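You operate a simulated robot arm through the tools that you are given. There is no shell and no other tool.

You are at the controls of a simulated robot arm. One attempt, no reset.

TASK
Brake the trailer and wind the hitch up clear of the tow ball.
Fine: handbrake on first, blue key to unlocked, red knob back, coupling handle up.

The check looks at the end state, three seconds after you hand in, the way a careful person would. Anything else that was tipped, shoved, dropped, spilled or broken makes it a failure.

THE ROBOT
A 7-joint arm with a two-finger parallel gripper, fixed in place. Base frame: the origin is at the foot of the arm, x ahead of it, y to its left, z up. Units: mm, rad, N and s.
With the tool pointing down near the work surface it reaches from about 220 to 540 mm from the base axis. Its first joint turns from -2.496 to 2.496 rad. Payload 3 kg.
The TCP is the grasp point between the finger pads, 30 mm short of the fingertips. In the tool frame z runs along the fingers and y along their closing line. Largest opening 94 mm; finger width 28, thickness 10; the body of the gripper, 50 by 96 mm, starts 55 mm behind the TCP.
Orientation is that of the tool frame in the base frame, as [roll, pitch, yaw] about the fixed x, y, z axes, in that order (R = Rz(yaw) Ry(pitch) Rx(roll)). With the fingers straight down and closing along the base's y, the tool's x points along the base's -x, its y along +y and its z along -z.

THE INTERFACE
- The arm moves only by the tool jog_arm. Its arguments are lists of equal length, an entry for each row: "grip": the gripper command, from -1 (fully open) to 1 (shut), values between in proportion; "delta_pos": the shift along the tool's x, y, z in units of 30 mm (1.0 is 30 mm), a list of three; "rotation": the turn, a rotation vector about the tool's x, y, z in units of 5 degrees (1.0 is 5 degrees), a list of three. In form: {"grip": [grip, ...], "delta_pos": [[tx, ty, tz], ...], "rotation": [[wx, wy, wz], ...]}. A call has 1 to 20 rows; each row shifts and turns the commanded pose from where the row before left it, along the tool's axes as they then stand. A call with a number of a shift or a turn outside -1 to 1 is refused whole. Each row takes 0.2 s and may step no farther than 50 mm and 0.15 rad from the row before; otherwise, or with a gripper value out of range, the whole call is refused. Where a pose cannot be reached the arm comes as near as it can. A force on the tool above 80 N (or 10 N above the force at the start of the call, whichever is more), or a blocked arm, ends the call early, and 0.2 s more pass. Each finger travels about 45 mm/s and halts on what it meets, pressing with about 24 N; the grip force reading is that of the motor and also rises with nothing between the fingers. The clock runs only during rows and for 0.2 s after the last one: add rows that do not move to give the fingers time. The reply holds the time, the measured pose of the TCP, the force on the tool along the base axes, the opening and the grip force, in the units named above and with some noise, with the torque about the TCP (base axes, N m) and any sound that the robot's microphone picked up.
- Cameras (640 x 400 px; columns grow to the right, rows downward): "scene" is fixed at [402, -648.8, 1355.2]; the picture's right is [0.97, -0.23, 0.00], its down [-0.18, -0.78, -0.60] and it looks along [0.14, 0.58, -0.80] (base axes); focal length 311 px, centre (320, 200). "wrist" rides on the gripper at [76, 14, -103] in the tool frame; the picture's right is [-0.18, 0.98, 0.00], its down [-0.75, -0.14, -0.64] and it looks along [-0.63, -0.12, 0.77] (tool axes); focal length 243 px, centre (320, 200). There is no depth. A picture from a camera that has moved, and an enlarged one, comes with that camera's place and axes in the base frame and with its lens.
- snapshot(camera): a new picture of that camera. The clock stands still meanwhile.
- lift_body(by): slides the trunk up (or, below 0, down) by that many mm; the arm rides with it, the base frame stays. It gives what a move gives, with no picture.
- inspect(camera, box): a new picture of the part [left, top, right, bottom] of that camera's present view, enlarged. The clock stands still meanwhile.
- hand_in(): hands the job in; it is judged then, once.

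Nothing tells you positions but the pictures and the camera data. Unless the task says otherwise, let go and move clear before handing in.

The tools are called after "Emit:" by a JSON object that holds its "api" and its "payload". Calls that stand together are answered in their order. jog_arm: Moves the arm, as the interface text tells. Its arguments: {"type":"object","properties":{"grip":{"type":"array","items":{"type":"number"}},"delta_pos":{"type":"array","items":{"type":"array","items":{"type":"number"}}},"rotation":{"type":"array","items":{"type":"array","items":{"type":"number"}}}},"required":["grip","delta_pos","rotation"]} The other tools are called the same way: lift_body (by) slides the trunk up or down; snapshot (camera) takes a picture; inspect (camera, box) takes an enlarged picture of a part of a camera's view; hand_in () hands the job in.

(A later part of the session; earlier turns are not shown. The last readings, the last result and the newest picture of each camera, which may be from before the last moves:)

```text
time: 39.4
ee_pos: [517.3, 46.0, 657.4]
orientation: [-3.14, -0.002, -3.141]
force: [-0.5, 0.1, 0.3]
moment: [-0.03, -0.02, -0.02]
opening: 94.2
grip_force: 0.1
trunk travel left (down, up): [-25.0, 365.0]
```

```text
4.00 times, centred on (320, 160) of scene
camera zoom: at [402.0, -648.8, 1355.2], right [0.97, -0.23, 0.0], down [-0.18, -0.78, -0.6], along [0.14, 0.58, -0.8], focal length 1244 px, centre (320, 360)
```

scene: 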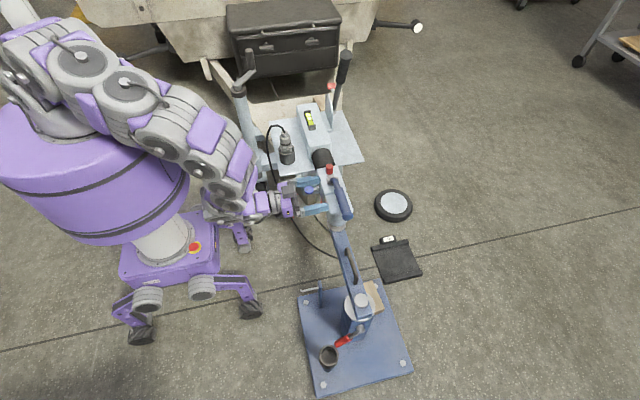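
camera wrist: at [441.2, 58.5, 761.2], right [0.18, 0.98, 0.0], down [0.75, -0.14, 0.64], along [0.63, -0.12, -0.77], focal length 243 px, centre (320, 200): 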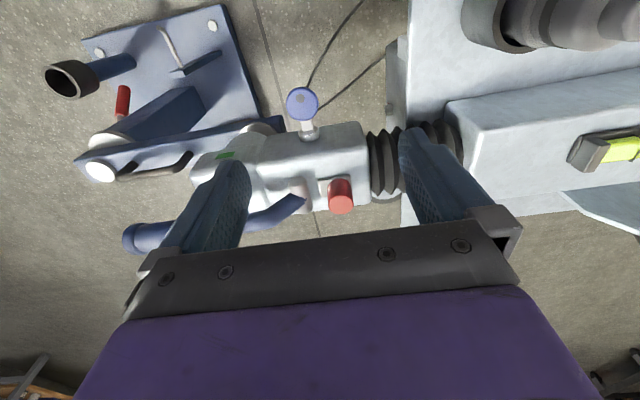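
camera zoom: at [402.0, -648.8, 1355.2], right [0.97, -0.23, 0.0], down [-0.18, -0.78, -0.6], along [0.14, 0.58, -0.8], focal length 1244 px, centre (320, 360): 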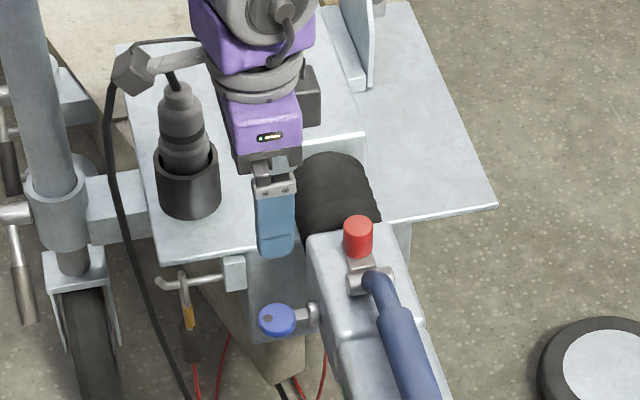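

The tool is vertical next to the key. I'll close the fingers and come down to just above the bow's +y edge.

Emit:
{"api": "jog_arm", "payload": {"grip": [1, 1, 1, 1, 1, 1, 1], "delta_pos": [[0, 0, 0], [0, 0, 0], [-0.033, -0.02, 0.78], [-0.033, -0.02, 0.78], [-0.033, -0.02, 0.78], [-0.033, -0.02, 0.78], [-0.033, -0.02, 0.78]], "rotation": [[0, 0, 0], [0, 0, 0], [0, 0, 0], [0, 0, 0], [0, 0, 0], [0, 0, 0], [0, 0, 0]]}}

Emit:
{"api": "snapshot", "payload": {"camera": "wrist"}}

Emit:
{"api": "inspect", "payload": {"camera": "scene", "box": [280, 150, 360, 200]}}

```text
time: 41.0
ee_pos: [521.6, 40.5, 542.1]
orientation: [-3.139, 0.004, 3.141]
force: [0.4, -0.1, 0.3]
moment: [0.0, 0.01, -0.01]
opening: 0.0
grip_force: 24.4
trunk travel left (down, up): [-25.0, 365.0]
```

```text
taken
camera wrist: at [446.1, 55.3, 644.5], right [0.18, 0.98, 0.0], down [0.75, -0.14, 0.64], along [0.63, -0.12, -0.77], focal length 243 px, centre (320, 200)
```

wrist: 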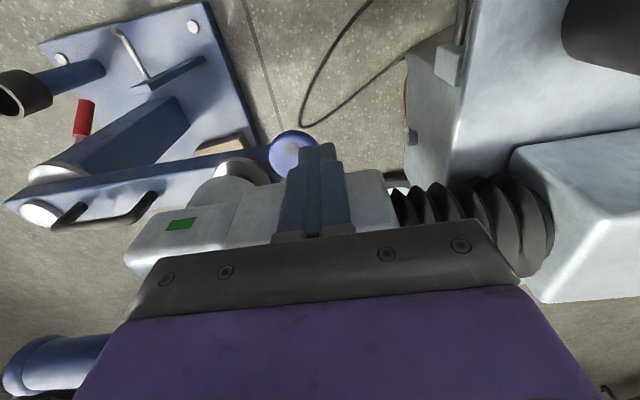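

```text
8.00 times, centred on (320, 175) of scene
camera zoom: at [402.0, -648.8, 1355.2], right [0.97, -0.23, 0.0], down [-0.18, -0.78, -0.6], along [0.14, 0.58, -0.8], focal length 2487 px, centre (320, 400)
```

zoom: 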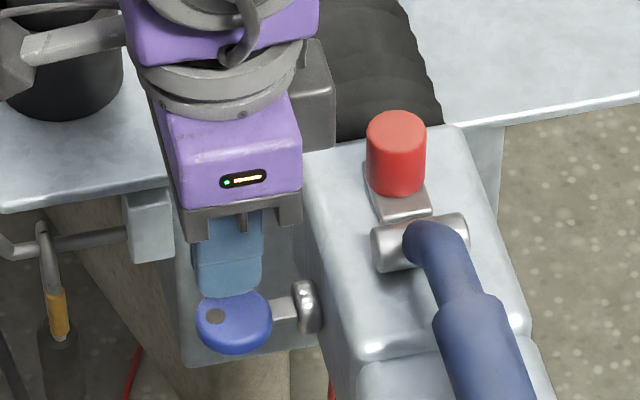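

The closed fingertips are just above the bow's +y half. I'll press down in small steps and watch the force.

Emit:
{"api": "jog_arm", "payload": {"grip": [1, 1, 1, 1, 1], "delta_pos": [[0, 0.08, 0], [0, 0, 0.1], [0, 0, 0.1], [0, 0, 0.07], [0, 0, 0]], "rotation": [[0, 0, 0], [0, 0, 0], [0, 0, 0], [0, 0, 0], [0, 0, 0]]}}

Emit:
{"api": "inspect", "payload": {"camera": "scene", "box": [280, 150, 360, 200]}}

```text
time: 42.2
ee_pos: [521.1, 43.6, 538.8]
orientation: [-3.14, 0.009, 3.141]
force: [-1.8, 1.3, 73.8]
moment: [-0.62, 0.71, 0.02]
opening: 0.1
grip_force: 23.8
trunk travel left (down, up): [-25.0, 365.0]
```

```text
8.00 times, centred on (320, 175) of scene
camera zoom: at [402.0, -648.8, 1355.2], right [0.97, -0.23, 0.0], down [-0.18, -0.78, -0.6], along [0.14, 0.58, -0.8], focal length 2487 px, centre (320, 400)
```

zoom: 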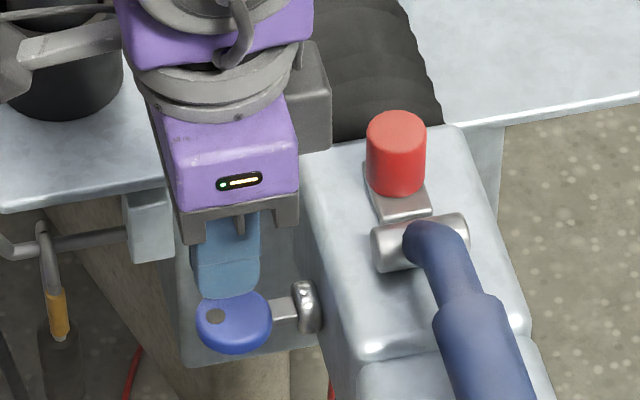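

The force rose to 74 N with no rotation, so the key is at its stop in that direction. I'll lift off and go over to the -y edge.

Emit:
{"api": "jog_arm", "payload": {"grip": [1, 1, 1, 1, 1, 1], "delta_pos": [[0, 0, -0.4], [0, 0, -0.4], [0, -0.6, 0], [0, -0.6, 0], [0, 0, 0.2], [0, 0, 0]], "rotation": [[0, 0, 0], [0, 0, 0], [0, 0, 0], [0, 0, 0], [0, 0, 0], [0, 0, 0]]}}

Emit:
{"api": "inspect", "payload": {"camera": "scene", "box": [280, 150, 360, 200]}}

Emit:
{"api": "inspect", "payload": {"camera": "wrist", "box": [240, 100, 400, 200]}}

```text
time: 43.6
ee_pos: [521.5, 7.1, 552.1]
orientation: [-3.141, 0.002, 3.141]
force: [-0.4, -0.2, -0.1]
moment: [0.0, 0.03, 0.05]
opening: 0.0
grip_force: 24.0
trunk travel left (down, up): [-25.0, 365.0]
```

```text
8.00 times, centred on (320, 175) of scene
camera zoom: at [402.0, -648.8, 1355.2], right [0.97, -0.23, 0.0], down [-0.18, -0.78, -0.6], along [0.14, 0.58, -0.8], focal length 2487 px, centre (320, 400)
```

zoom: 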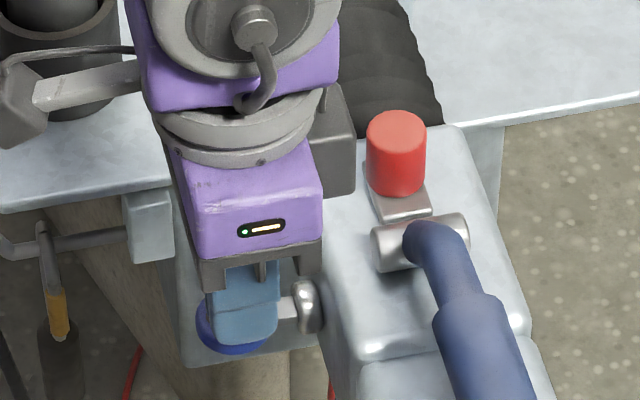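

```text
4.00 times, centred on (320, 150) of wrist
camera zoom: at [446.1, 20.8, 654.0], right [0.18, 0.98, 0.0], down [0.75, -0.14, 0.64], along [0.63, -0.12, -0.77], focal length 970 px, centre (320, 400)
```

zoom: 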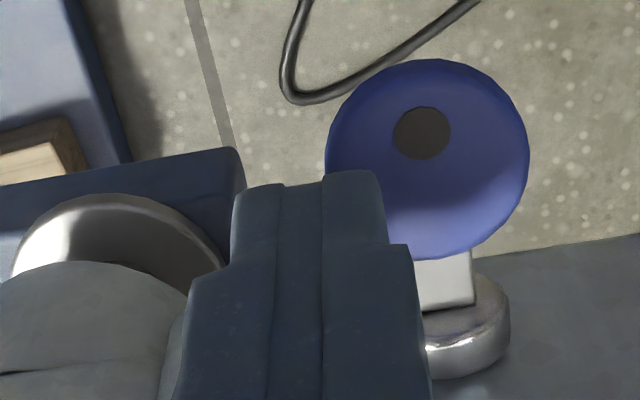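

The fingertips are above the -y half now, and the key looks unharmed. I'll press down gently here.

Emit:
{"api": "jog_arm", "payload": {"grip": [1, 1, 1, 1, 1, 1], "delta_pos": [[0, 0, 0.2], [0, 0, 0.2], [0, 0, 0.08], [0, 0, 0.08], [0, 0, 0.05], [0, 0, 0]], "rotation": [[0, 0, 0], [0, 0, 0], [0, 0, 0], [0, 0, 0], [0, 0, 0], [0, 0, 0]]}}

Emit:
{"api": "inspect", "payload": {"camera": "wrist", "box": [240, 100, 400, 200]}}

```text
time: 45.0
ee_pos: [520.8, 6.8, 534.1]
orientation: [3.141, 0.0, 3.141]
force: [2.0, -6.8, 1.9]
moment: [-0.19, -0.09, -0.01]
opening: 0.0
grip_force: 23.2
trunk travel left (down, up): [-25.0, 365.0]
```

```text
4.00 times, centred on (320, 150) of wrist
camera zoom: at [446.3, 20.2, 636.2], right [0.18, 0.98, 0.0], down [0.75, -0.14, 0.64], along [0.63, -0.12, -0.77], focal length 970 px, centre (320, 400)
```

zoom: 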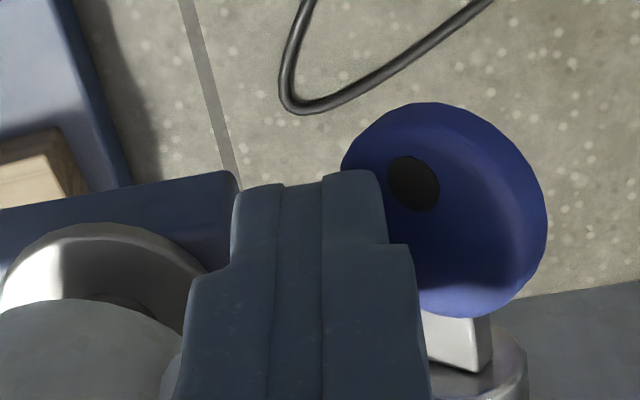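

The key turns freely this way (right edge down, clockwise as seen from the robot). I'll press further down, which should bring it to about 70°.

Emit:
{"api": "jog_arm", "payload": {"grip": [1, 1, 1, 1, 1], "delta_pos": [[0, 0, 0.1], [0, 0, 0.1], [0, 0, 0.1], [0, 0, 0.05], [0, 0, 0]], "rotation": [[0, 0, 0], [0, 0, 0], [0, 0, 0], [0, 0, 0], [0, 0, 0]]}}

Emit:
{"api": "inspect", "payload": {"camera": "wrist", "box": [240, 100, 400, 200]}}

Emit:
{"api": "inspect", "payload": {"camera": "scene", "box": [280, 150, 360, 200]}}

```text
time: 46.2
ee_pos: [522.4, 6.9, 522.1]
orientation: [3.141, 0.0, 3.14]
force: [0.1, 0.6, -0.7]
moment: [0.01, 0.01, -0.01]
opening: 0.0
grip_force: 23.5
trunk travel left (down, up): [-25.0, 365.0]
```

```text
4.00 times, centred on (320, 150) of wrist
camera zoom: at [446.1, 21.1, 625.4], right [0.18, 0.98, 0.0], down [0.75, -0.14, 0.64], along [0.63, -0.12, -0.77], focal length 970 px, centre (320, 400)
```

zoom: 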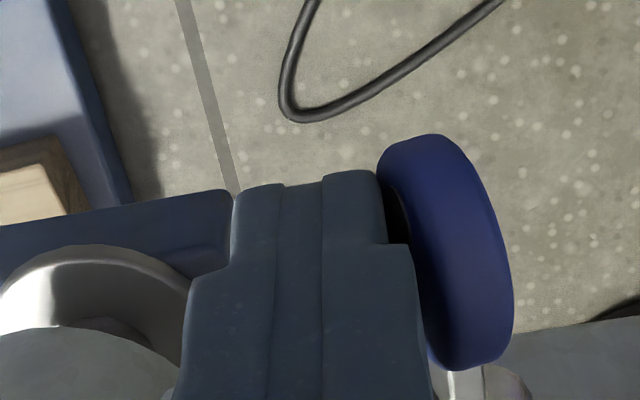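

```text
8.00 times, centred on (320, 175) of scene
camera zoom: at [402.0, -648.8, 1355.2], right [0.97, -0.23, 0.0], down [-0.18, -0.78, -0.6], along [0.14, 0.58, -0.8], focal length 2487 px, centre (320, 400)
```

zoom: 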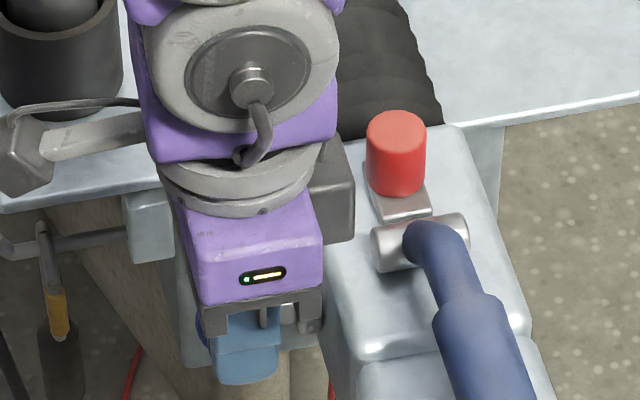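

The key moved on by itself to nearly vertical. I'll nudge in +y by small steps to bring it against its end and check the force.

Emit:
{"api": "jog_arm", "payload": {"grip": [1, 1, 1], "delta_pos": [[0, 0.07, 0], [0, 0.05, 0], [0, 0, 0]], "rotation": [[0, 0, 0], [0, 0, 0], [0, 0, 0]]}}

Emit:
{"api": "inspect", "payload": {"camera": "wrist", "box": [240, 100, 400, 200]}}

```text
time: 47.0
ee_pos: [522.0, 11.8, 522.8]
orientation: [-3.141, 0.0, -3.141]
force: [-0.4, 0.3, 0.7]
moment: [-0.02, 0.02, 0.0]
opening: 0.2
grip_force: 23.3
trunk travel left (down, up): [-25.0, 365.0]
```

```text
4.00 times, centred on (320, 150) of wrist
camera zoom: at [446.1, 24.5, 625.4], right [0.18, 0.98, 0.0], down [0.75, -0.14, 0.64], along [0.63, -0.12, -0.77], focal length 970 px, centre (320, 400)
```

zoom: 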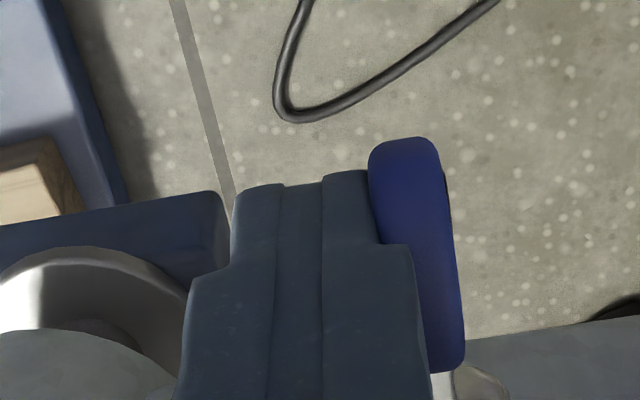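

The bow now looks edge-on, i.e. upright. One more small nudge to feel for the stop.

Emit:
{"api": "jog_arm", "payload": {"grip": [1, 1, 1], "delta_pos": [[0, 0.04, 0], [0, 0.04, 0], [0, 0, 0]], "rotation": [[0, 0, 0], [0, 0, 0], [0, 0, 0]]}}

Emit:
{"api": "inspect", "payload": {"camera": "wrist", "box": [240, 100, 400, 200]}}

```text
time: 47.8
ee_pos: [523.6, 11.5, 521.4]
orientation: [3.14, 0.001, 3.138]
force: [1.0, -20.7, -1.3]
moment: [-0.4, -0.03, -0.03]
opening: 0.0
grip_force: 23.8
trunk travel left (down, up): [-25.0, 365.0]
```

```text
4.00 times, centred on (320, 150) of wrist
camera zoom: at [446.1, 24.5, 625.4], right [0.19, 0.98, 0.0], down [0.75, -0.14, 0.64], along [0.63, -0.12, -0.77], focal length 970 px, centre (320, 400)
```

zoom: 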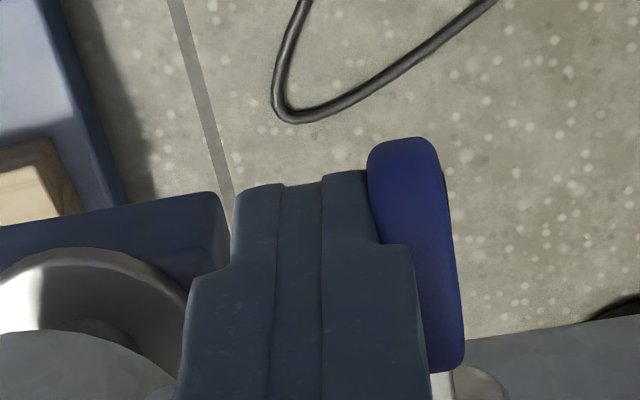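

The stop is reached (21 N) with the bow upright. I'll back off and look at the key.

Emit:
{"api": "jog_arm", "payload": {"grip": [1, 1, 1, 1, 1, 1, 1, 1], "delta_pos": [[0, -0.3, 0], [0, -0.3, -0.3], [0.2, 0, -0.8], [0.5, 0, -0.8], [0.5, 0, -0.8], [0.5, 0, -0.5], [0.5, 0, 0], [0, 0, 0]], "rotation": [[0, 0, 0], [0, 0, 0], [0, 0, 0], [0, 0, 0], [0, 0, 0], [0, 0, 0], [0, 0, 0], [0, 0, 0]]}}

Emit:
{"api": "snapshot", "payload": {"camera": "wrist"}}

Emit:
{"api": "inspect", "payload": {"camera": "scene", "box": [280, 150, 360, 200]}}

```text
time: 49.6
ee_pos: [455.3, -4.6, 619.2]
orientation: [3.141, 0.003, 3.139]
force: [0.3, 0.5, -0.2]
moment: [0.0, 0.03, -0.01]
opening: 0.0
grip_force: 24.1
trunk travel left (down, up): [-25.0, 365.0]
```

```text
taken
camera wrist: at [380.2, 9.4, 721.5], right [0.18, 0.98, 0.0], down [0.75, -0.14, 0.64], along [0.63, -0.12, -0.77], focal length 243 px, centre (320, 200)
```

wrist: 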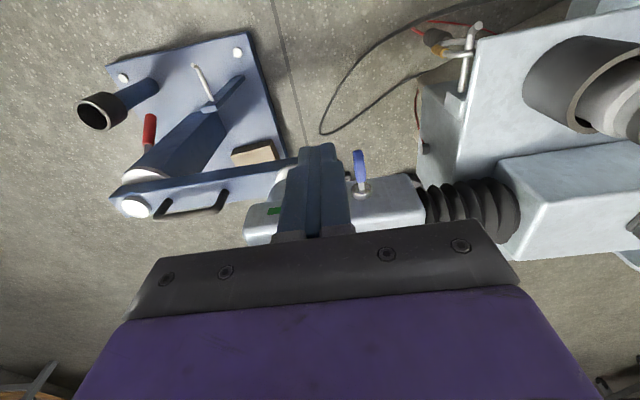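

```text
8.00 times, centred on (320, 175) of scene
camera zoom: at [402.0, -648.8, 1355.2], right [0.97, -0.23, 0.0], down [-0.18, -0.78, -0.6], along [0.14, 0.58, -0.8], focal length 2487 px, centre (320, 400)
```

zoom: 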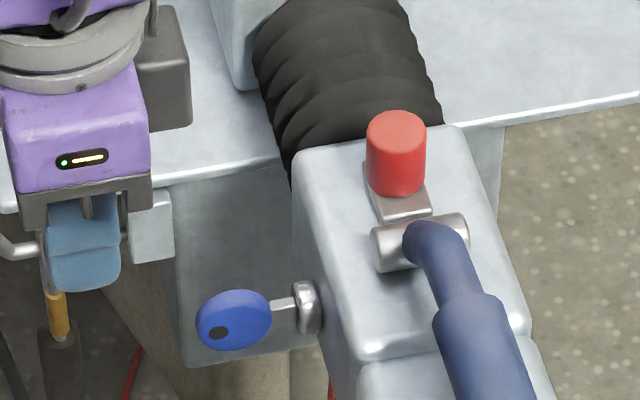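

The key stays upright, so it is unlocked. Next is the red knob: I'll move above it with the fingers slightly open and look down at it.

Emit:
{"api": "jog_arm", "payload": {"grip": [0.1, 0.1, 0.1, 0.1, 0.1, 0.1, 0.1], "delta_pos": [[-0.5, 0, -1], [-0.9, 0.37, -1], [-0.9, 0.37, -0.1], [-0.9, 0.37, 0], [-0.9, 0.37, 0], [-0.75, 0.37, 0], [0, 0, 0]], "rotation": [[0, 0, 0], [0, 0, 0], [0, 0, 0], [0, 0, 0], [0, 0, 0], [0, 0, 0], [0, 0, 0]]}}

Emit:
{"api": "snapshot", "payload": {"camera": "wrist"}}

Emit:
{"api": "inspect", "payload": {"camera": "wrist", "box": [240, 60, 400, 160]}}

Emit:
{"api": "inspect", "payload": {"camera": "scene", "box": [280, 130, 376, 190]}}

```text
time: 51.2
ee_pos: [601.9, 51.6, 682.7]
orientation: [-3.14, 0.001, 3.141]
force: [-0.3, 0.1, -0.2]
moment: [-0.01, -0.01, -0.02]
opening: 42.3
grip_force: 0.1
trunk travel left (down, up): [-25.0, 365.0]
```

```text
taken
camera wrist: at [525.8, 65.7, 784.3], right [0.18, 0.98, 0.0], down [0.75, -0.14, 0.64], along [0.63, -0.12, -0.77], focal length 243 px, centre (320, 200)
```

wrist: 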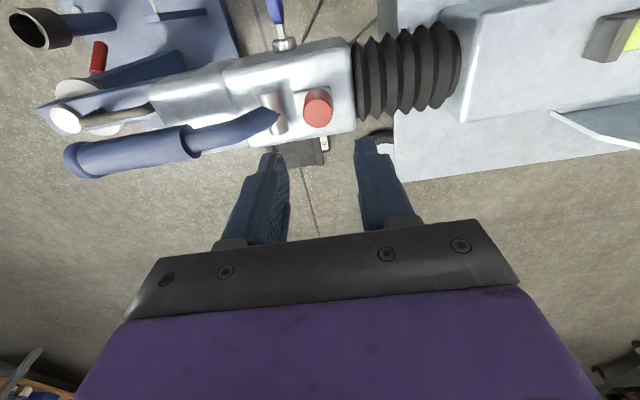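

```text
4.00 times, centred on (320, 110) of wrist
camera zoom: at [525.8, 65.7, 784.3], right [0.18, 0.98, 0.0], down [0.75, -0.14, 0.64], along [0.63, -0.12, -0.77], focal length 970 px, centre (320, 560)
```

zoom: 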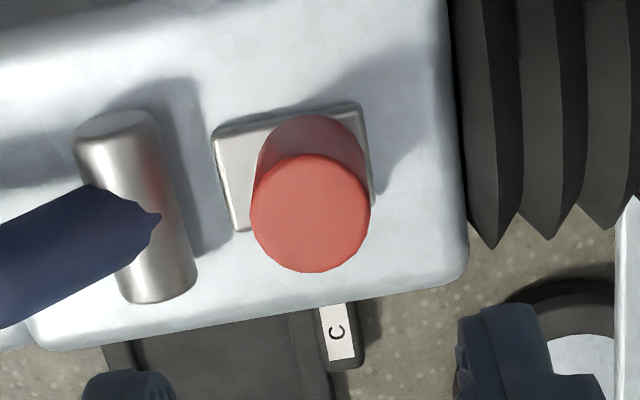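

```text
6.67 times, centred on (328, 160) of scene
camera zoom: at [402.0, -648.8, 1355.2], right [0.97, -0.23, 0.0], down [-0.18, -0.78, -0.6], along [0.14, 0.58, -0.8], focal length 2073 px, centre (267, 467)
```

zoom: 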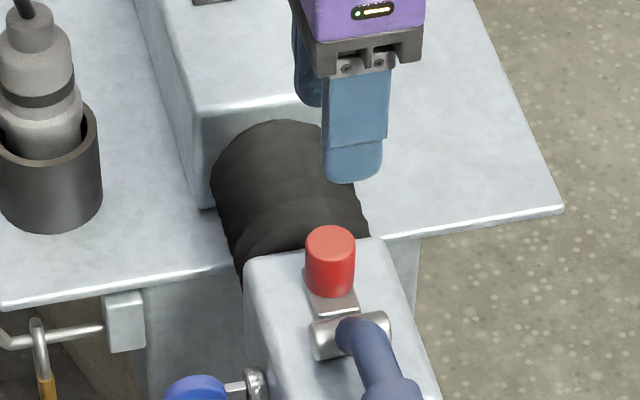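

The knob stands at about (601, 50), z 541 to 576, with its slide plate towards the handle barrel. I'll lower so the fingers straddle it front and back, and close.

Emit:
{"api": "jog_arm", "payload": {"grip": [0.1, 0.1, 0.1, 0.1, 0.1], "delta_pos": [[0, -0.03, 0.8], [0, -0.03, 0.8], [0, 0, 0.8], [0, 0, 0.6], [0, 0, 0]], "rotation": [[0, 0, 0], [0, 0, 0], [0, 0, 0], [0, 0, 0], [0, 0, 0]]}}

Emit:
{"api": "snapshot", "payload": {"camera": "wrist"}}

Emit:
{"api": "inspect", "payload": {"camera": "scene", "box": [280, 130, 376, 190]}}

```text
time: 52.4
ee_pos: [601.7, 49.6, 591.5]
orientation: [-3.139, 0.0, -3.141]
force: [0.3, -0.7, 0.0]
moment: [0.01, 0.02, -0.03]
opening: 42.4
grip_force: 0.1
trunk travel left (down, up): [-25.0, 365.0]
```

```text
taken
camera wrist: at [525.3, 62.9, 693.5], right [0.18, 0.98, 0.0], down [0.75, -0.14, 0.64], along [0.63, -0.12, -0.77], focal length 243 px, centre (320, 200)
```

wrist: 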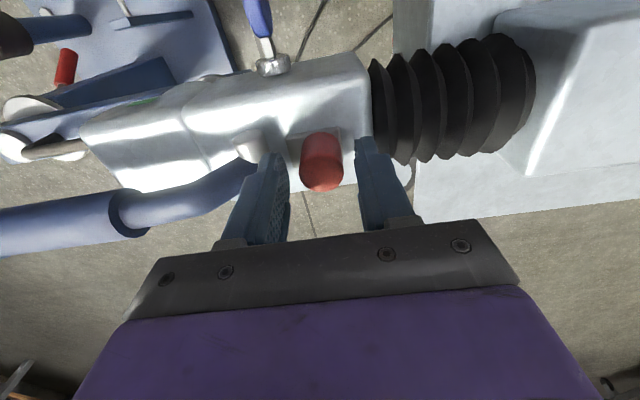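

```text
6.67 times, centred on (328, 160) of scene
camera zoom: at [402.0, -648.8, 1355.2], right [0.97, -0.23, 0.0], down [-0.18, -0.78, -0.6], along [0.14, 0.58, -0.8], focal length 2073 px, centre (267, 467)
```

zoom: 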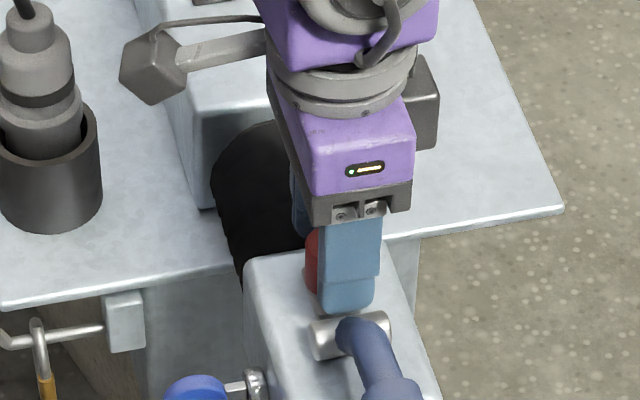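

The fingers straddle the knob with clearance over the barrel. I'll close on it.

Emit:
{"api": "jog_arm", "payload": {"grip": [1, 1, 1, 1], "delta_pos": [[0, 0, 0], [0, 0, 0], [0, 0, 0], [0, 0, 0]], "rotation": [[0, 0, 0], [0, 0, 0], [0, 0, 0], [0, 0, 0]]}}

```text
time: 53.4
ee_pos: [601.0, 50.3, 589.9]
orientation: [-3.14, 0.0, -3.141]
force: [-0.5, 5.6, -1.3]
moment: [0.17, 0.0, 0.0]
opening: 24.6
grip_force: 45.1
trunk travel left (down, up): [-25.0, 365.0]
```

The knob is gripped at 24.6 mm. I'll move it back (+y) in small steps.

Emit:
{"api": "jog_arm", "payload": {"grip": [1, 1, 1, 1, 1], "delta_pos": [[0, 0.1, 0], [0, 0.1, 0], [0, 0.1, 0], [0, 0.1, 0], [0, 0, 0]], "rotation": [[0, 0, 0], [0, 0, 0], [0, 0, 0], [0, 0, 0], [0, 0, 0]]}}

Emit:
{"api": "snapshot", "payload": {"camera": "wrist"}}

```text
time: 54.6
ee_pos: [600.2, 61.1, 591.5]
orientation: [-3.139, -0.001, -3.142]
force: [-2.4, 0.1, -6.9]
moment: [0.02, 0.17, 0.03]
opening: 24.5
grip_force: 44.9
trunk travel left (down, up): [-25.0, 365.0]
```

```text
taken
camera wrist: at [525.5, 75.1, 693.8], right [0.18, 0.98, 0.0], down [0.75, -0.14, 0.64], along [0.63, -0.12, -0.77], focal length 243 px, centre (320, 200)
```

wrist: 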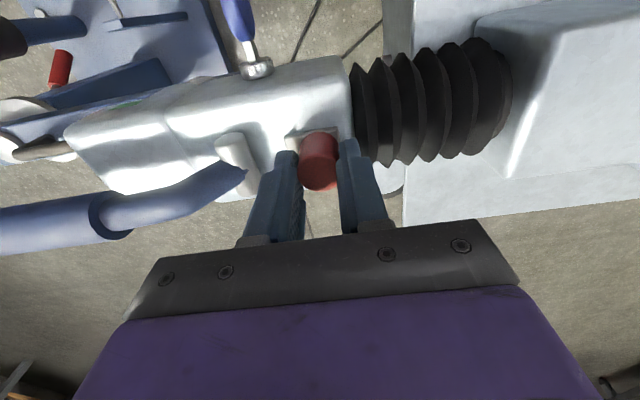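

The knob and its plate slid 11 mm back with almost no force. I'll continue until it stops.

Emit:
{"api": "jog_arm", "payload": {"grip": [1, 1, 1, 1], "delta_pos": [[0, 0.1, 0], [0, 0.1, 0], [0, 0.1, 0], [0, 0, 0]], "rotation": [[0, 0, 0], [0, 0, 0], [0, 0, 0], [0, 0, 0]]}}

Emit:
{"api": "snapshot", "payload": {"camera": "wrist"}}

```text
time: 55.6
ee_pos: [600.2, 71.3, 590.9]
orientation: [-3.138, -0.003, -3.141]
force: [-2.9, 3.6, -12.5]
moment: [0.11, 0.04, 0.02]
opening: 24.6
grip_force: 45.0
trunk travel left (down, up): [-25.0, 365.0]
```

```text
taken
camera wrist: at [525.5, 84.5, 693.8], right [0.18, 0.98, 0.0], down [0.75, -0.14, 0.64], along [0.63, -0.12, -0.77], focal length 243 px, centre (320, 200)
```

wrist: 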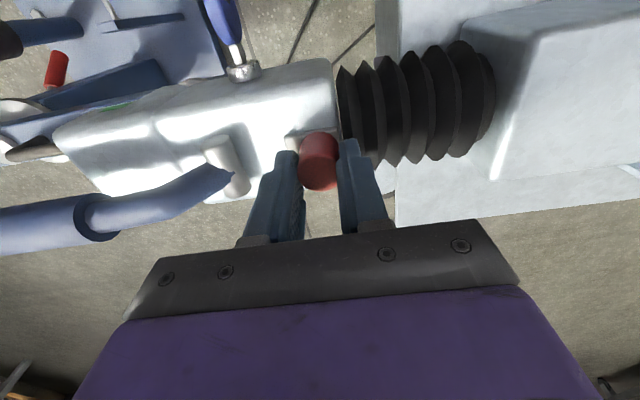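

It has moved 21 mm and still slides. Continuing with small steps.

Emit:
{"api": "jog_arm", "payload": {"grip": [1, 1, 1, 1], "delta_pos": [[0, 0.08, 0.02], [0, 0.08, 0.02], [0, 0.08, 0.02], [0, 0, 0]], "rotation": [[0, 0, 0], [0, 0, 0], [0, 0, 0], [0, 0, 0]]}}

Emit:
{"api": "inspect", "payload": {"camera": "wrist", "box": [200, 80, 440, 230]}}

Emit:
{"api": "inspect", "payload": {"camera": "scene", "box": [280, 130, 376, 190]}}

```text
time: 56.6
ee_pos: [601.1, 72.5, 591.5]
orientation: [3.141, 0.001, 3.139]
force: [-9.2, -26.4, 10.7]
moment: [-0.79, 0.58, 0.02]
opening: 24.3
grip_force: 45.2
trunk travel left (down, up): [-25.0, 365.0]
```

```text
2.67 times, centred on (320, 155) of wrist
camera zoom: at [525.3, 86.8, 693.8], right [0.19, 0.98, 0.0], down [0.75, -0.14, 0.64], along [0.63, -0.12, -0.77], focal length 647 px, centre (320, 320)
```

zoom: 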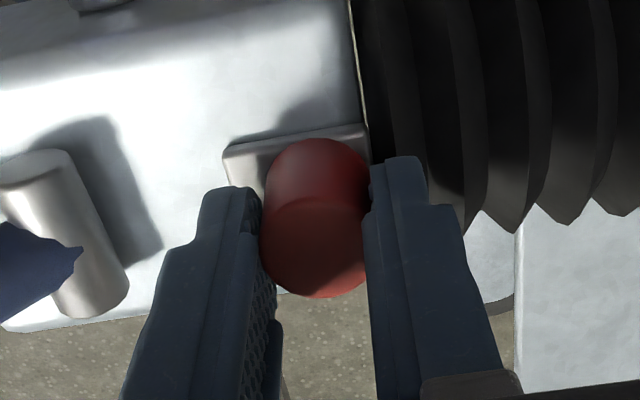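

```text
6.67 times, centred on (328, 160) of scene
camera zoom: at [402.0, -648.8, 1355.2], right [0.97, -0.23, 0.0], down [-0.18, -0.78, -0.6], along [0.14, 0.58, -0.8], focal length 2073 px, centre (267, 467)
```

zoom: 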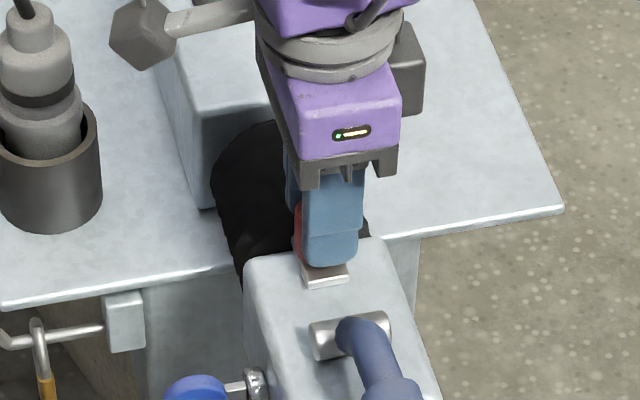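

The knob has reached its stop after about 22 mm. I'll ease off, open, and see whether it stays back.

Emit:
{"api": "jog_arm", "payload": {"grip": [1, 0.4, 0.1, 0.1, 0.1], "delta_pos": [[0, -0.15, 0], [0, 0, 0], [0, 0, 0], [0, 0, 0], [0, 0, 0]], "rotation": [[0, 0, 0], [0, 0, 0], [0, 0, 0], [0, 0, 0], [0, 0, 0]]}}

Emit:
{"api": "inspect", "payload": {"camera": "wrist", "box": [200, 80, 440, 230]}}

```text
time: 57.8
ee_pos: [602.1, 72.8, 590.6]
orientation: [-3.139, 0.0, -3.141]
force: [-0.3, 0.1, -0.4]
moment: [0.01, 0.01, 0.0]
opening: 42.2
grip_force: 0.0
trunk travel left (down, up): [-25.0, 365.0]
```

```text
2.67 times, centred on (320, 155) of wrist
camera zoom: at [525.9, 86.6, 692.6], right [0.18, 0.98, 0.0], down [0.75, -0.14, 0.64], along [0.63, -0.12, -0.77], focal length 647 px, centre (320, 320)
```

zoom: 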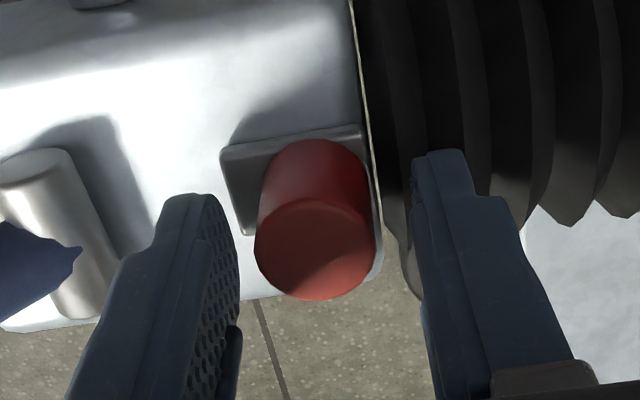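

The knob stays back by itself. Now the blue coupling handle: its grip runs about level from (600, -65, 594) to (598, -171, 595), pivoting at the barrel near (604, 12, 549). I'll lift off and tilt the tool forward again on the way there.

Emit:
{"api": "jog_arm", "payload": {"grip": [0.1, 0.1, -0.5, -0.5, -0.5, -0.5, -0.5, -0.5, -0.5, -0.5, -0.5, -0.5, -0.5, -0.5, -0.5, -0.5], "delta_pos": [[0, 0, -1], [0, 0, -1], [0, 0, -1], [0, 0, -1], [0.257, -0.4, 0], [0.256, -0.4, -0.022], [0.253, -0.4, -0.045], [0.248, -0.4, -0.067], [0.241, -0.4, -0.088], [0.233, -0.4, -0.109], [0.223, -0.4, -0.129], [0.21, -0.4, -0.147], [0.197, -0.4, -0.165], [0.182, -0.4, -0.182], [0.165, -0.4, -0.197], [0, 0, 0]], "rotation": [[0, 0, 0], [0, 0, 0], [0, 0, 0], [0, 0, 0], [0, -1, 0], [0, -1, 0], [0, -1, 0], [0, -1, 0], [0, -1, 0], [0, -1, 0], [0, -1, 0], [0, -1, 0], [0, -1, 0], [0, -1, 0], [0, -1, 0], [0, 0, 0]]}}

Emit:
{"api": "jog_arm", "payload": {"grip": [-0.5, -0.5, -0.5, -0.5, -0.5, -0.5, -0.5, -0.5, -0.5, -0.5, -0.5, -0.5, -0.5, -0.5, -0.5, -0.5, -0.5, -0.5, -0.5], "delta_pos": [[0, 0, 0], [0, 0, 0], [0, 0, 0], [0, 0, 0], [0, 0, 0], [0, 0, 0], [0, 0, 0], [0, 0, 0], [0, 0, 0], [0, 0, 0], [0, 0, 0], [0, 0, 0], [0, 0, 0], [0, 0, 0], [0, 0, 0], [0, 0, 0], [0, 0, 0], [0, 0, 0], [0, 0, 0]], "rotation": [[0, 0, 1], [0, 0, 1], [0, 0, 1], [0, 0, 1], [0, 0, 1], [0, 0, 1], [0, 0, 1], [0, 0, 1], [0, 0, 1], [0, 0, 1], [0, 0, 1], [0, 0, 1], [0, 0, 1], [0, 0, 1], [0, 0, 1], [0, 0, 1], [0, 0, 1], [0, 0, 1], [0, 0, 0]]}}

Emit:
{"api": "snapshot", "payload": {"camera": "wrist"}}

Emit:
{"api": "snapshot", "payload": {"camera": "scene"}}

```text
time: 61.2
ee_pos: [516.1, -60.6, 710.0]
orientation: [-3.141, 0.962, 3.14]
force: [0.9, 0.2, 0.6]
moment: [-0.01, 0.0, 0.02]
opening: 70.6
grip_force: 0.0
trunk travel left (down, up): [-25.0, 365.0]
```

```text
time: 65.2
ee_pos: [516.4, -59.6, 710.3]
orientation: [2.18, -0.002, 1.57]
force: [-0.9, -0.5, -0.3]
moment: [-0.04, 0.0, 0.0]
opening: 70.4
grip_force: 0.0
trunk travel left (down, up): [-25.0, 365.0]
```

```text
taken
camera wrist: at [441.1, 15.4, 781.2], right [0.56, -0.19, 0.81], down [-0.61, -0.75, 0.25], along [0.56, -0.63, -0.54], focal length 243 px, centre (320, 200)
```

wrist: 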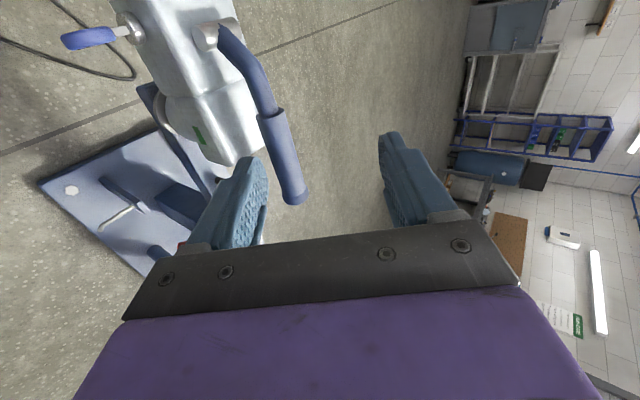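

```text
taken
```

scene: 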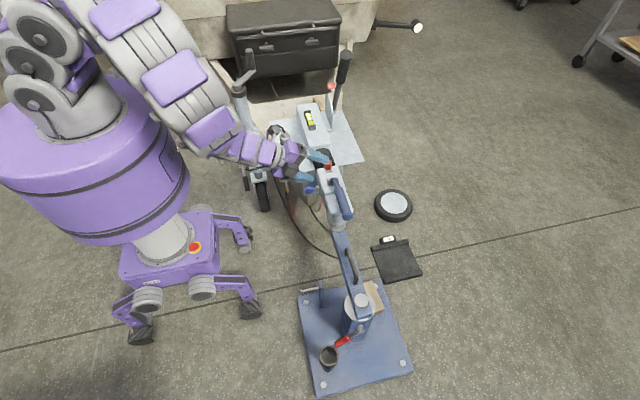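

The handle lies where I estimated. I'll move to the pre-grasp point 100 mm short of the grip.

Emit:
{"api": "jog_arm", "payload": {"grip": [-0.5, -0.5, -0.5, -0.5, -0.5], "delta_pos": [[-0.67, -0.398, 0.279], [-0.67, -0.398, 0.279], [-0.67, -0.398, 0.279], [-0.67, -0.398, 0.279], [0, 0, 0]], "rotation": [[0, 0, 0], [0, 0, 0], [0, 0, 0], [0, 0, 0], [0, 0, 0]]}}

Emit:
{"api": "snapshot", "payload": {"camera": "wrist"}}

Emit:
{"api": "inspect", "payload": {"camera": "scene", "box": [260, 140, 400, 228]}}

```text
time: 66.4
ee_pos: [516.3, -140.9, 651.9]
orientation: [2.18, -0.002, 1.571]
force: [0.7, -1.4, -0.2]
moment: [-0.02, 0.0, 0.02]
opening: 70.8
grip_force: 0.1
trunk travel left (down, up): [-25.0, 365.0]
```

```text
taken
camera wrist: at [441.4, -65.3, 722.3], right [0.56, -0.19, 0.8], down [-0.61, -0.75, 0.25], along [0.56, -0.63, -0.54], focal length 243 px, centre (320, 200)
```

wrist: 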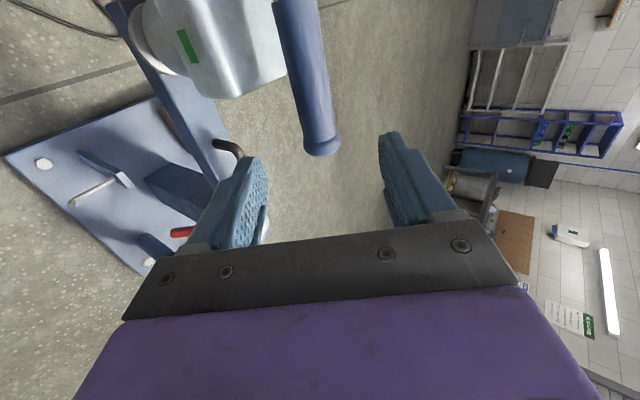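

```text
4.55 times, centred on (330, 184) of scene
camera zoom: at [402.0, -648.8, 1355.2], right [0.97, -0.23, 0.0], down [-0.18, -0.78, -0.6], along [0.14, 0.58, -0.8], focal length 1413 px, centre (274, 273)
```

zoom: 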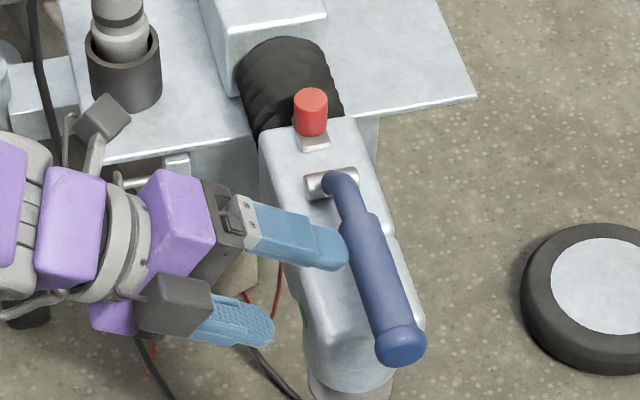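

The handle is nearly centred and the lower finger has room beside the nose. I'll advance about 102 mm, shifted slightly towards the handle's end.

Emit:
{"api": "jog_arm", "payload": {"grip": [-0.5, -0.5, -0.5, -0.5, -0.5, -0.5], "delta_pos": [[-0.1, -0.026, 0.683], [-0.1, -0.026, 0.683], [0, -0.026, 0.683], [0, -0.026, 0.683], [0, -0.026, 0.683], [0, 0, 0]], "rotation": [[0, 0, 0], [0, 0, 0], [0, 0, 0], [0, 0, 0], [0, 0, 0], [0, 0, 0]]}}

Emit:
{"api": "snapshot", "payload": {"camera": "wrist"}}

Emit:
{"api": "inspect", "payload": {"camera": "scene", "box": [260, 140, 400, 228]}}

```text
time: 67.8
ee_pos: [599.2, -145.7, 589.7]
orientation: [2.182, -0.001, 1.569]
force: [0.1, 0.2, -0.3]
moment: [-0.01, -0.01, -0.01]
opening: 70.7
grip_force: 0.1
trunk travel left (down, up): [-25.0, 365.0]
```

```text
taken
camera wrist: at [523.0, -70.3, 659.9], right [0.56, -0.19, 0.8], down [-0.61, -0.75, 0.25], along [0.56, -0.63, -0.54], focal length 243 px, centre (320, 200)
```

wrist: 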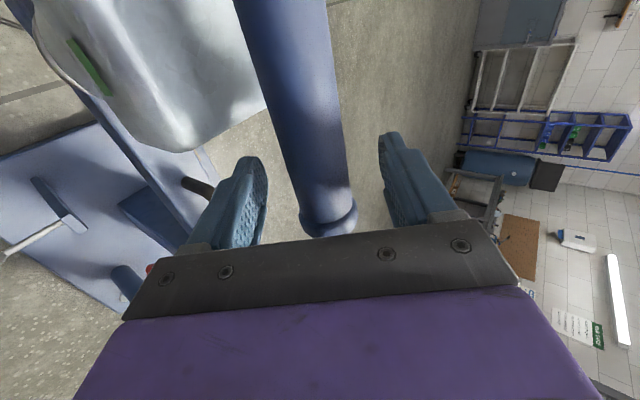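

```text
4.55 times, centred on (330, 184) of scene
camera zoom: at [402.0, -648.8, 1355.2], right [0.97, -0.23, 0.0], down [-0.18, -0.78, -0.6], along [0.14, 0.58, -0.8], focal length 1413 px, centre (274, 273)
```

zoom: 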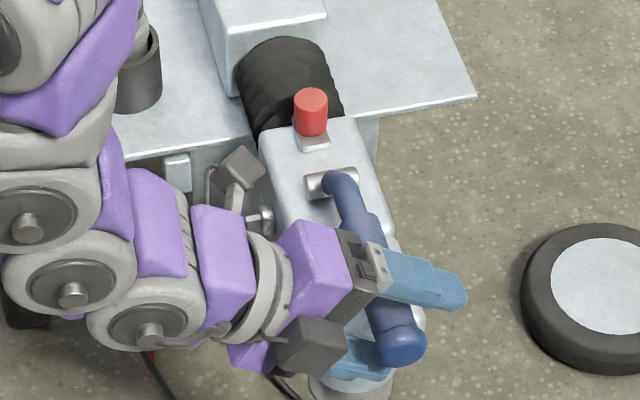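

The handle grip is between the fingers. Closing on it.

Emit:
{"api": "jog_arm", "payload": {"grip": [1, 1, 1, 1, 1], "delta_pos": [[0, 0, 0], [0, 0, 0], [0, 0, 0], [0, 0, 0], [0, 0, 0]], "rotation": [[0, 0, 0], [0, 0, 0], [0, 0, 0], [0, 0, 0], [0, 0, 0]]}}

```text
time: 69.0
ee_pos: [599.0, -145.6, 590.0]
orientation: [2.181, -0.001, 1.57]
force: [6.6, 0.5, 6.1]
moment: [0.25, -0.02, 0.18]
opening: 34.3
grip_force: 45.0
trunk travel left (down, up): [-25.0, 365.0]
```

Held at 34 mm. I'll lift the handle along its arc about the barrel, 20° first.

Emit:
{"api": "jog_arm", "payload": {"grip": [1, 1, 1, 1, 1], "delta_pos": [[0.137, 0.371, -0.26], [0.154, 0.37, -0.251], [0.165, 0.374, -0.243], [0.174, 0.374, -0.23], [0, 0, 0]], "rotation": [[0, 0, -0.82], [0, 0, -0.82], [0, 0, -0.84], [0, 0, -0.84], [0, 0, 0]]}}

Emit:
{"api": "inspect", "payload": {"camera": "scene", "box": [260, 140, 400, 228]}}

Emit:
{"api": "snapshot", "payload": {"camera": "wrist"}}

```text
time: 70.2
ee_pos: [596.9, -123.6, 641.2]
orientation: [2.202, 0.235, 1.739]
force: [-13.7, -10.7, 3.0]
moment: [-0.31, -0.07, -0.47]
opening: 33.8
grip_force: 45.1
trunk travel left (down, up): [-25.0, 365.0]
```

```text
4.55 times, centred on (330, 184) of scene
camera zoom: at [402.0, -648.8, 1355.2], right [0.97, -0.23, 0.0], down [-0.18, -0.78, -0.6], along [0.14, 0.58, -0.8], focal length 1413 px, centre (274, 273)
```

zoom: 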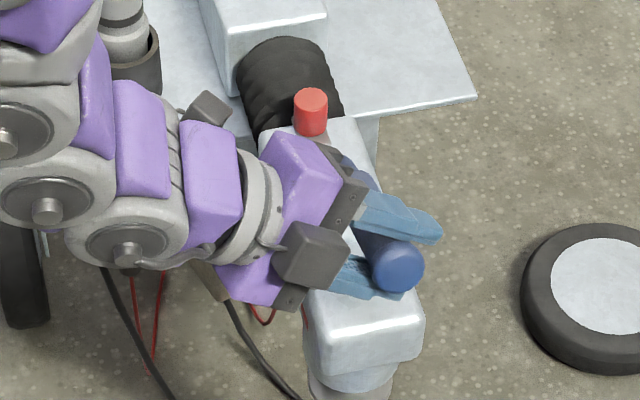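

```text
taken
camera wrist: at [509.0, -47.7, 693.8], right [0.57, 0.1, 0.81], down [-0.48, -0.76, 0.43], along [0.67, -0.64, -0.38], focal length 243 px, centre (320, 200)
```

wrist: 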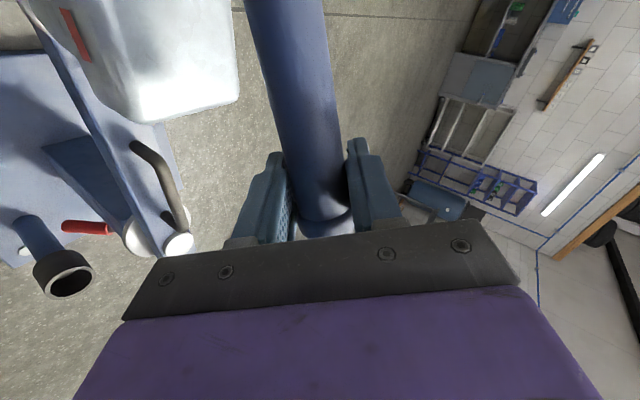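

The indicator on the nose has gone from green to red, so the handle is releasing the coupling. I'll keep lifting.

Emit:
{"api": "jog_arm", "payload": {"grip": [1, 1, 1, 1, 1, 1], "delta_pos": [[0.187, 0.378, -0.216], [0.192, 0.383, -0.203], [0.201, 0.385, -0.184], [0.205, 0.394, -0.168], [0.211, 0.4, -0.147], [0, 0, 0]], "rotation": [[0, 0, -0.86], [0, 0, -0.88], [0, 0, -0.9], [0, 0, -0.94], [0, 0, -0.96], [0, 0, 0]]}}

Emit:
{"api": "inspect", "payload": {"camera": "scene", "box": [260, 120, 400, 208]}}

Emit:
{"api": "snapshot", "payload": {"camera": "wrist"}}

```text
time: 71.6
ee_pos: [598.4, -68.6, 688.4]
orientation: [2.308, 0.546, 2.013]
force: [-11.8, -0.6, 4.1]
moment: [0.0, 0.26, 0.22]
opening: 33.5
grip_force: 45.1
trunk travel left (down, up): [-25.0, 365.0]
```

```text
4.55 times, centred on (330, 164) of scene
camera zoom: at [402.0, -648.8, 1355.2], right [0.97, -0.23, 0.0], down [-0.18, -0.78, -0.6], along [0.14, 0.58, -0.8], focal length 1413 px, centre (274, 364)
```

zoom: 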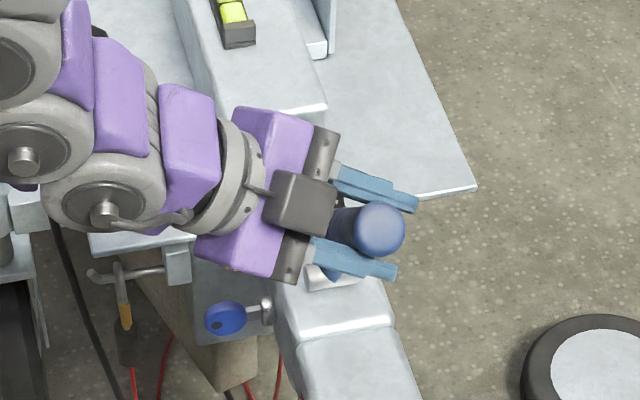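

```text
taken
camera wrist: at [492.6, -2.4, 717.9], right [0.5, 0.48, 0.72], down [-0.31, -0.67, 0.67], along [0.81, -0.56, -0.19], focal length 243 px, centre (320, 200)
```

wrist: 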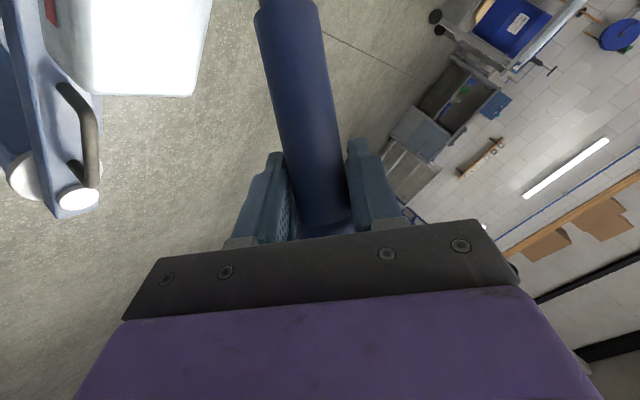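

The handle is at about 45° with hardly any force. Continuing upward.

Emit:
{"api": "jog_arm", "payload": {"grip": [1, 1, 1, 1], "delta_pos": [[0.208, 0.403, -0.126], [0.206, 0.414, -0.107], [0.202, 0.419, -0.084], [0, 0, 0]], "rotation": [[0, 0, -1], [0, 0, -1], [0, 0, -1], [0, 0, 0]]}}

Emit:
{"api": "inspect", "payload": {"camera": "scene", "box": [260, 120, 400, 208]}}

```text
time: 72.5
ee_pos: [591.6, -46.9, 700.2]
orientation: [2.462, 0.716, 2.209]
force: [-6.6, -65.6, -27.6]
moment: [0.48, 0.1, -0.36]
opening: 33.8
grip_force: 45.1
trunk travel left (down, up): [-25.0, 365.0]
stopped in row 4: the force on the tool passed its limit at 82 N (the readings are from after the stop); the commanded pose is now the measured one
```

```text
4.55 times, centred on (330, 164) of scene
camera zoom: at [402.0, -648.8, 1355.2], right [0.97, -0.23, 0.0], down [-0.18, -0.78, -0.6], along [0.14, 0.58, -0.8], focal length 1413 px, centre (274, 364)
```

zoom: 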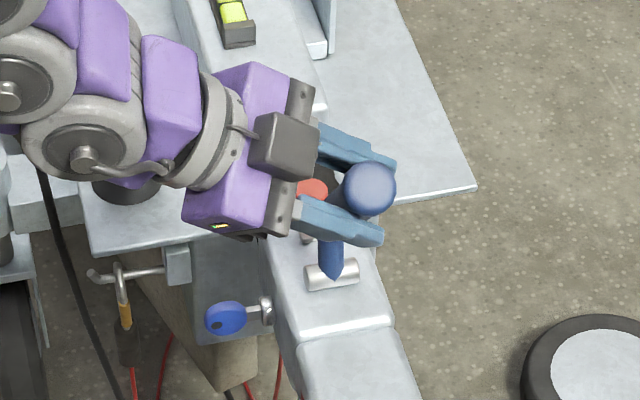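

The handle has reached its stop at about 54° above where it started. I'll ease off, open a bit, and see whether it stays up.

Emit:
{"api": "jog_arm", "payload": {"grip": [1, 0.3, -0.2, -0.2, -0.2], "delta_pos": [[0, -0.15, 0], [0, 0, 0], [0, 0, 0], [0, 0, 0], [0, 0, 0]], "rotation": [[0, 0, 0], [0, 0, 0], [0, 0, 0], [0, 0, 0], [0, 0, 0]]}}

Emit:
{"api": "inspect", "payload": {"camera": "scene", "box": [260, 120, 400, 208]}}

Emit:
{"api": "snapshot", "payload": {"camera": "wrist"}}

```text
time: 73.7
ee_pos: [592.0, -37.8, 702.4]
orientation: [2.453, 0.724, 2.228]
force: [-0.2, 0.5, 0.0]
moment: [0.03, -0.02, 0.0]
opening: 56.6
grip_force: 0.0
trunk travel left (down, up): [-25.0, 365.0]
```

```text
4.55 times, centred on (330, 164) of scene
camera zoom: at [402.0, -648.8, 1355.2], right [0.97, -0.23, 0.0], down [-0.18, -0.78, -0.6], along [0.14, 0.58, -0.8], focal length 1413 px, centre (274, 364)
```

zoom: 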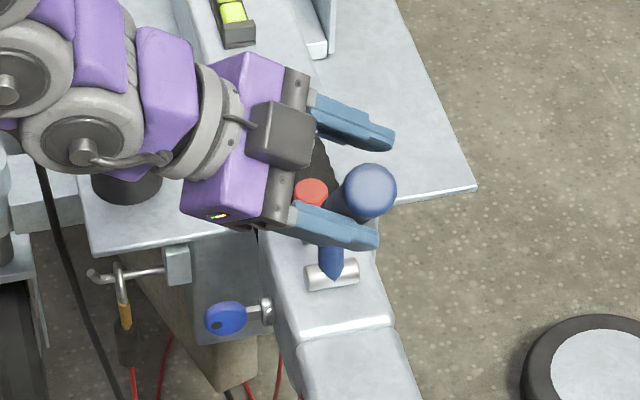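

```text
taken
camera wrist: at [479.0, 19.5, 717.8], right [0.43, 0.68, 0.59], down [-0.23, -0.55, 0.8], along [0.87, -0.48, -0.08], focal length 243 px, centre (320, 200)
```

wrist: 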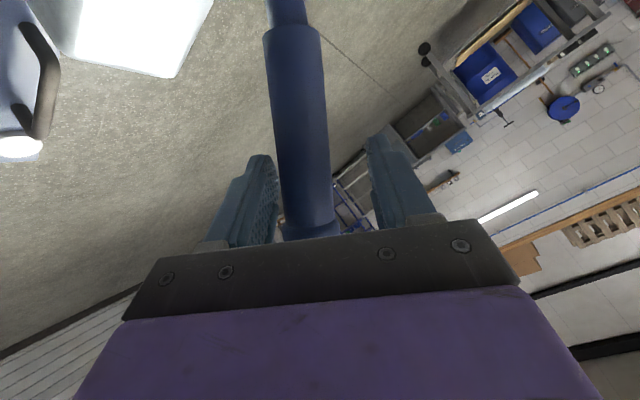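

The handle looks unchanged; I'll move the lower finger away a little to confirm it isn't leaning on it.

Emit:
{"api": "jog_arm", "payload": {"grip": [-0.2, -0.2, -0.2], "delta_pos": [[0, -0.15, 0], [0, -0.15, 0], [0, 0, 0]], "rotation": [[0, 0, 0], [0, 0, 0], [0, 0, 0]]}}

Emit:
{"api": "inspect", "payload": {"camera": "scene", "box": [260, 120, 400, 208]}}

Emit:
{"api": "snapshot", "payload": {"camera": "wrist"}}

```text
time: 74.5
ee_pos: [588.8, -46.3, 697.7]
orientation: [2.454, 0.723, 2.229]
force: [-0.2, 0.1, 0.3]
moment: [-0.01, -0.03, 0.01]
opening: 56.3
grip_force: 0.0
trunk travel left (down, up): [-25.0, 365.0]
```

```text
4.55 times, centred on (330, 164) of scene
camera zoom: at [402.0, -648.8, 1355.2], right [0.97, -0.23, 0.0], down [-0.18, -0.78, -0.6], along [0.14, 0.58, -0.8], focal length 1413 px, centre (274, 364)
```

zoom: 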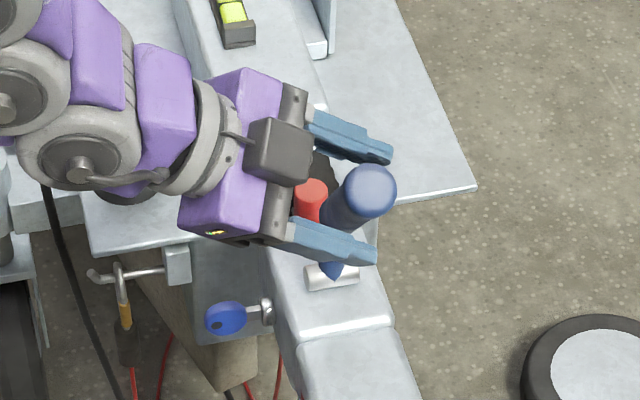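

```text
taken
camera wrist: at [475.7, 11.1, 713.4], right [0.43, 0.68, 0.59], down [-0.23, -0.55, 0.8], along [0.87, -0.48, -0.08], focal length 243 px, centre (320, 200)
```

wrist: 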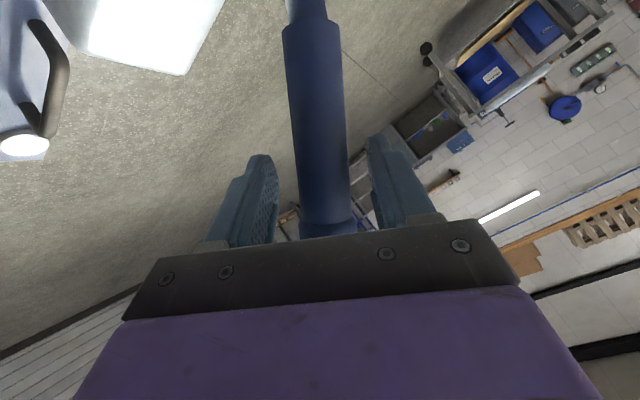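

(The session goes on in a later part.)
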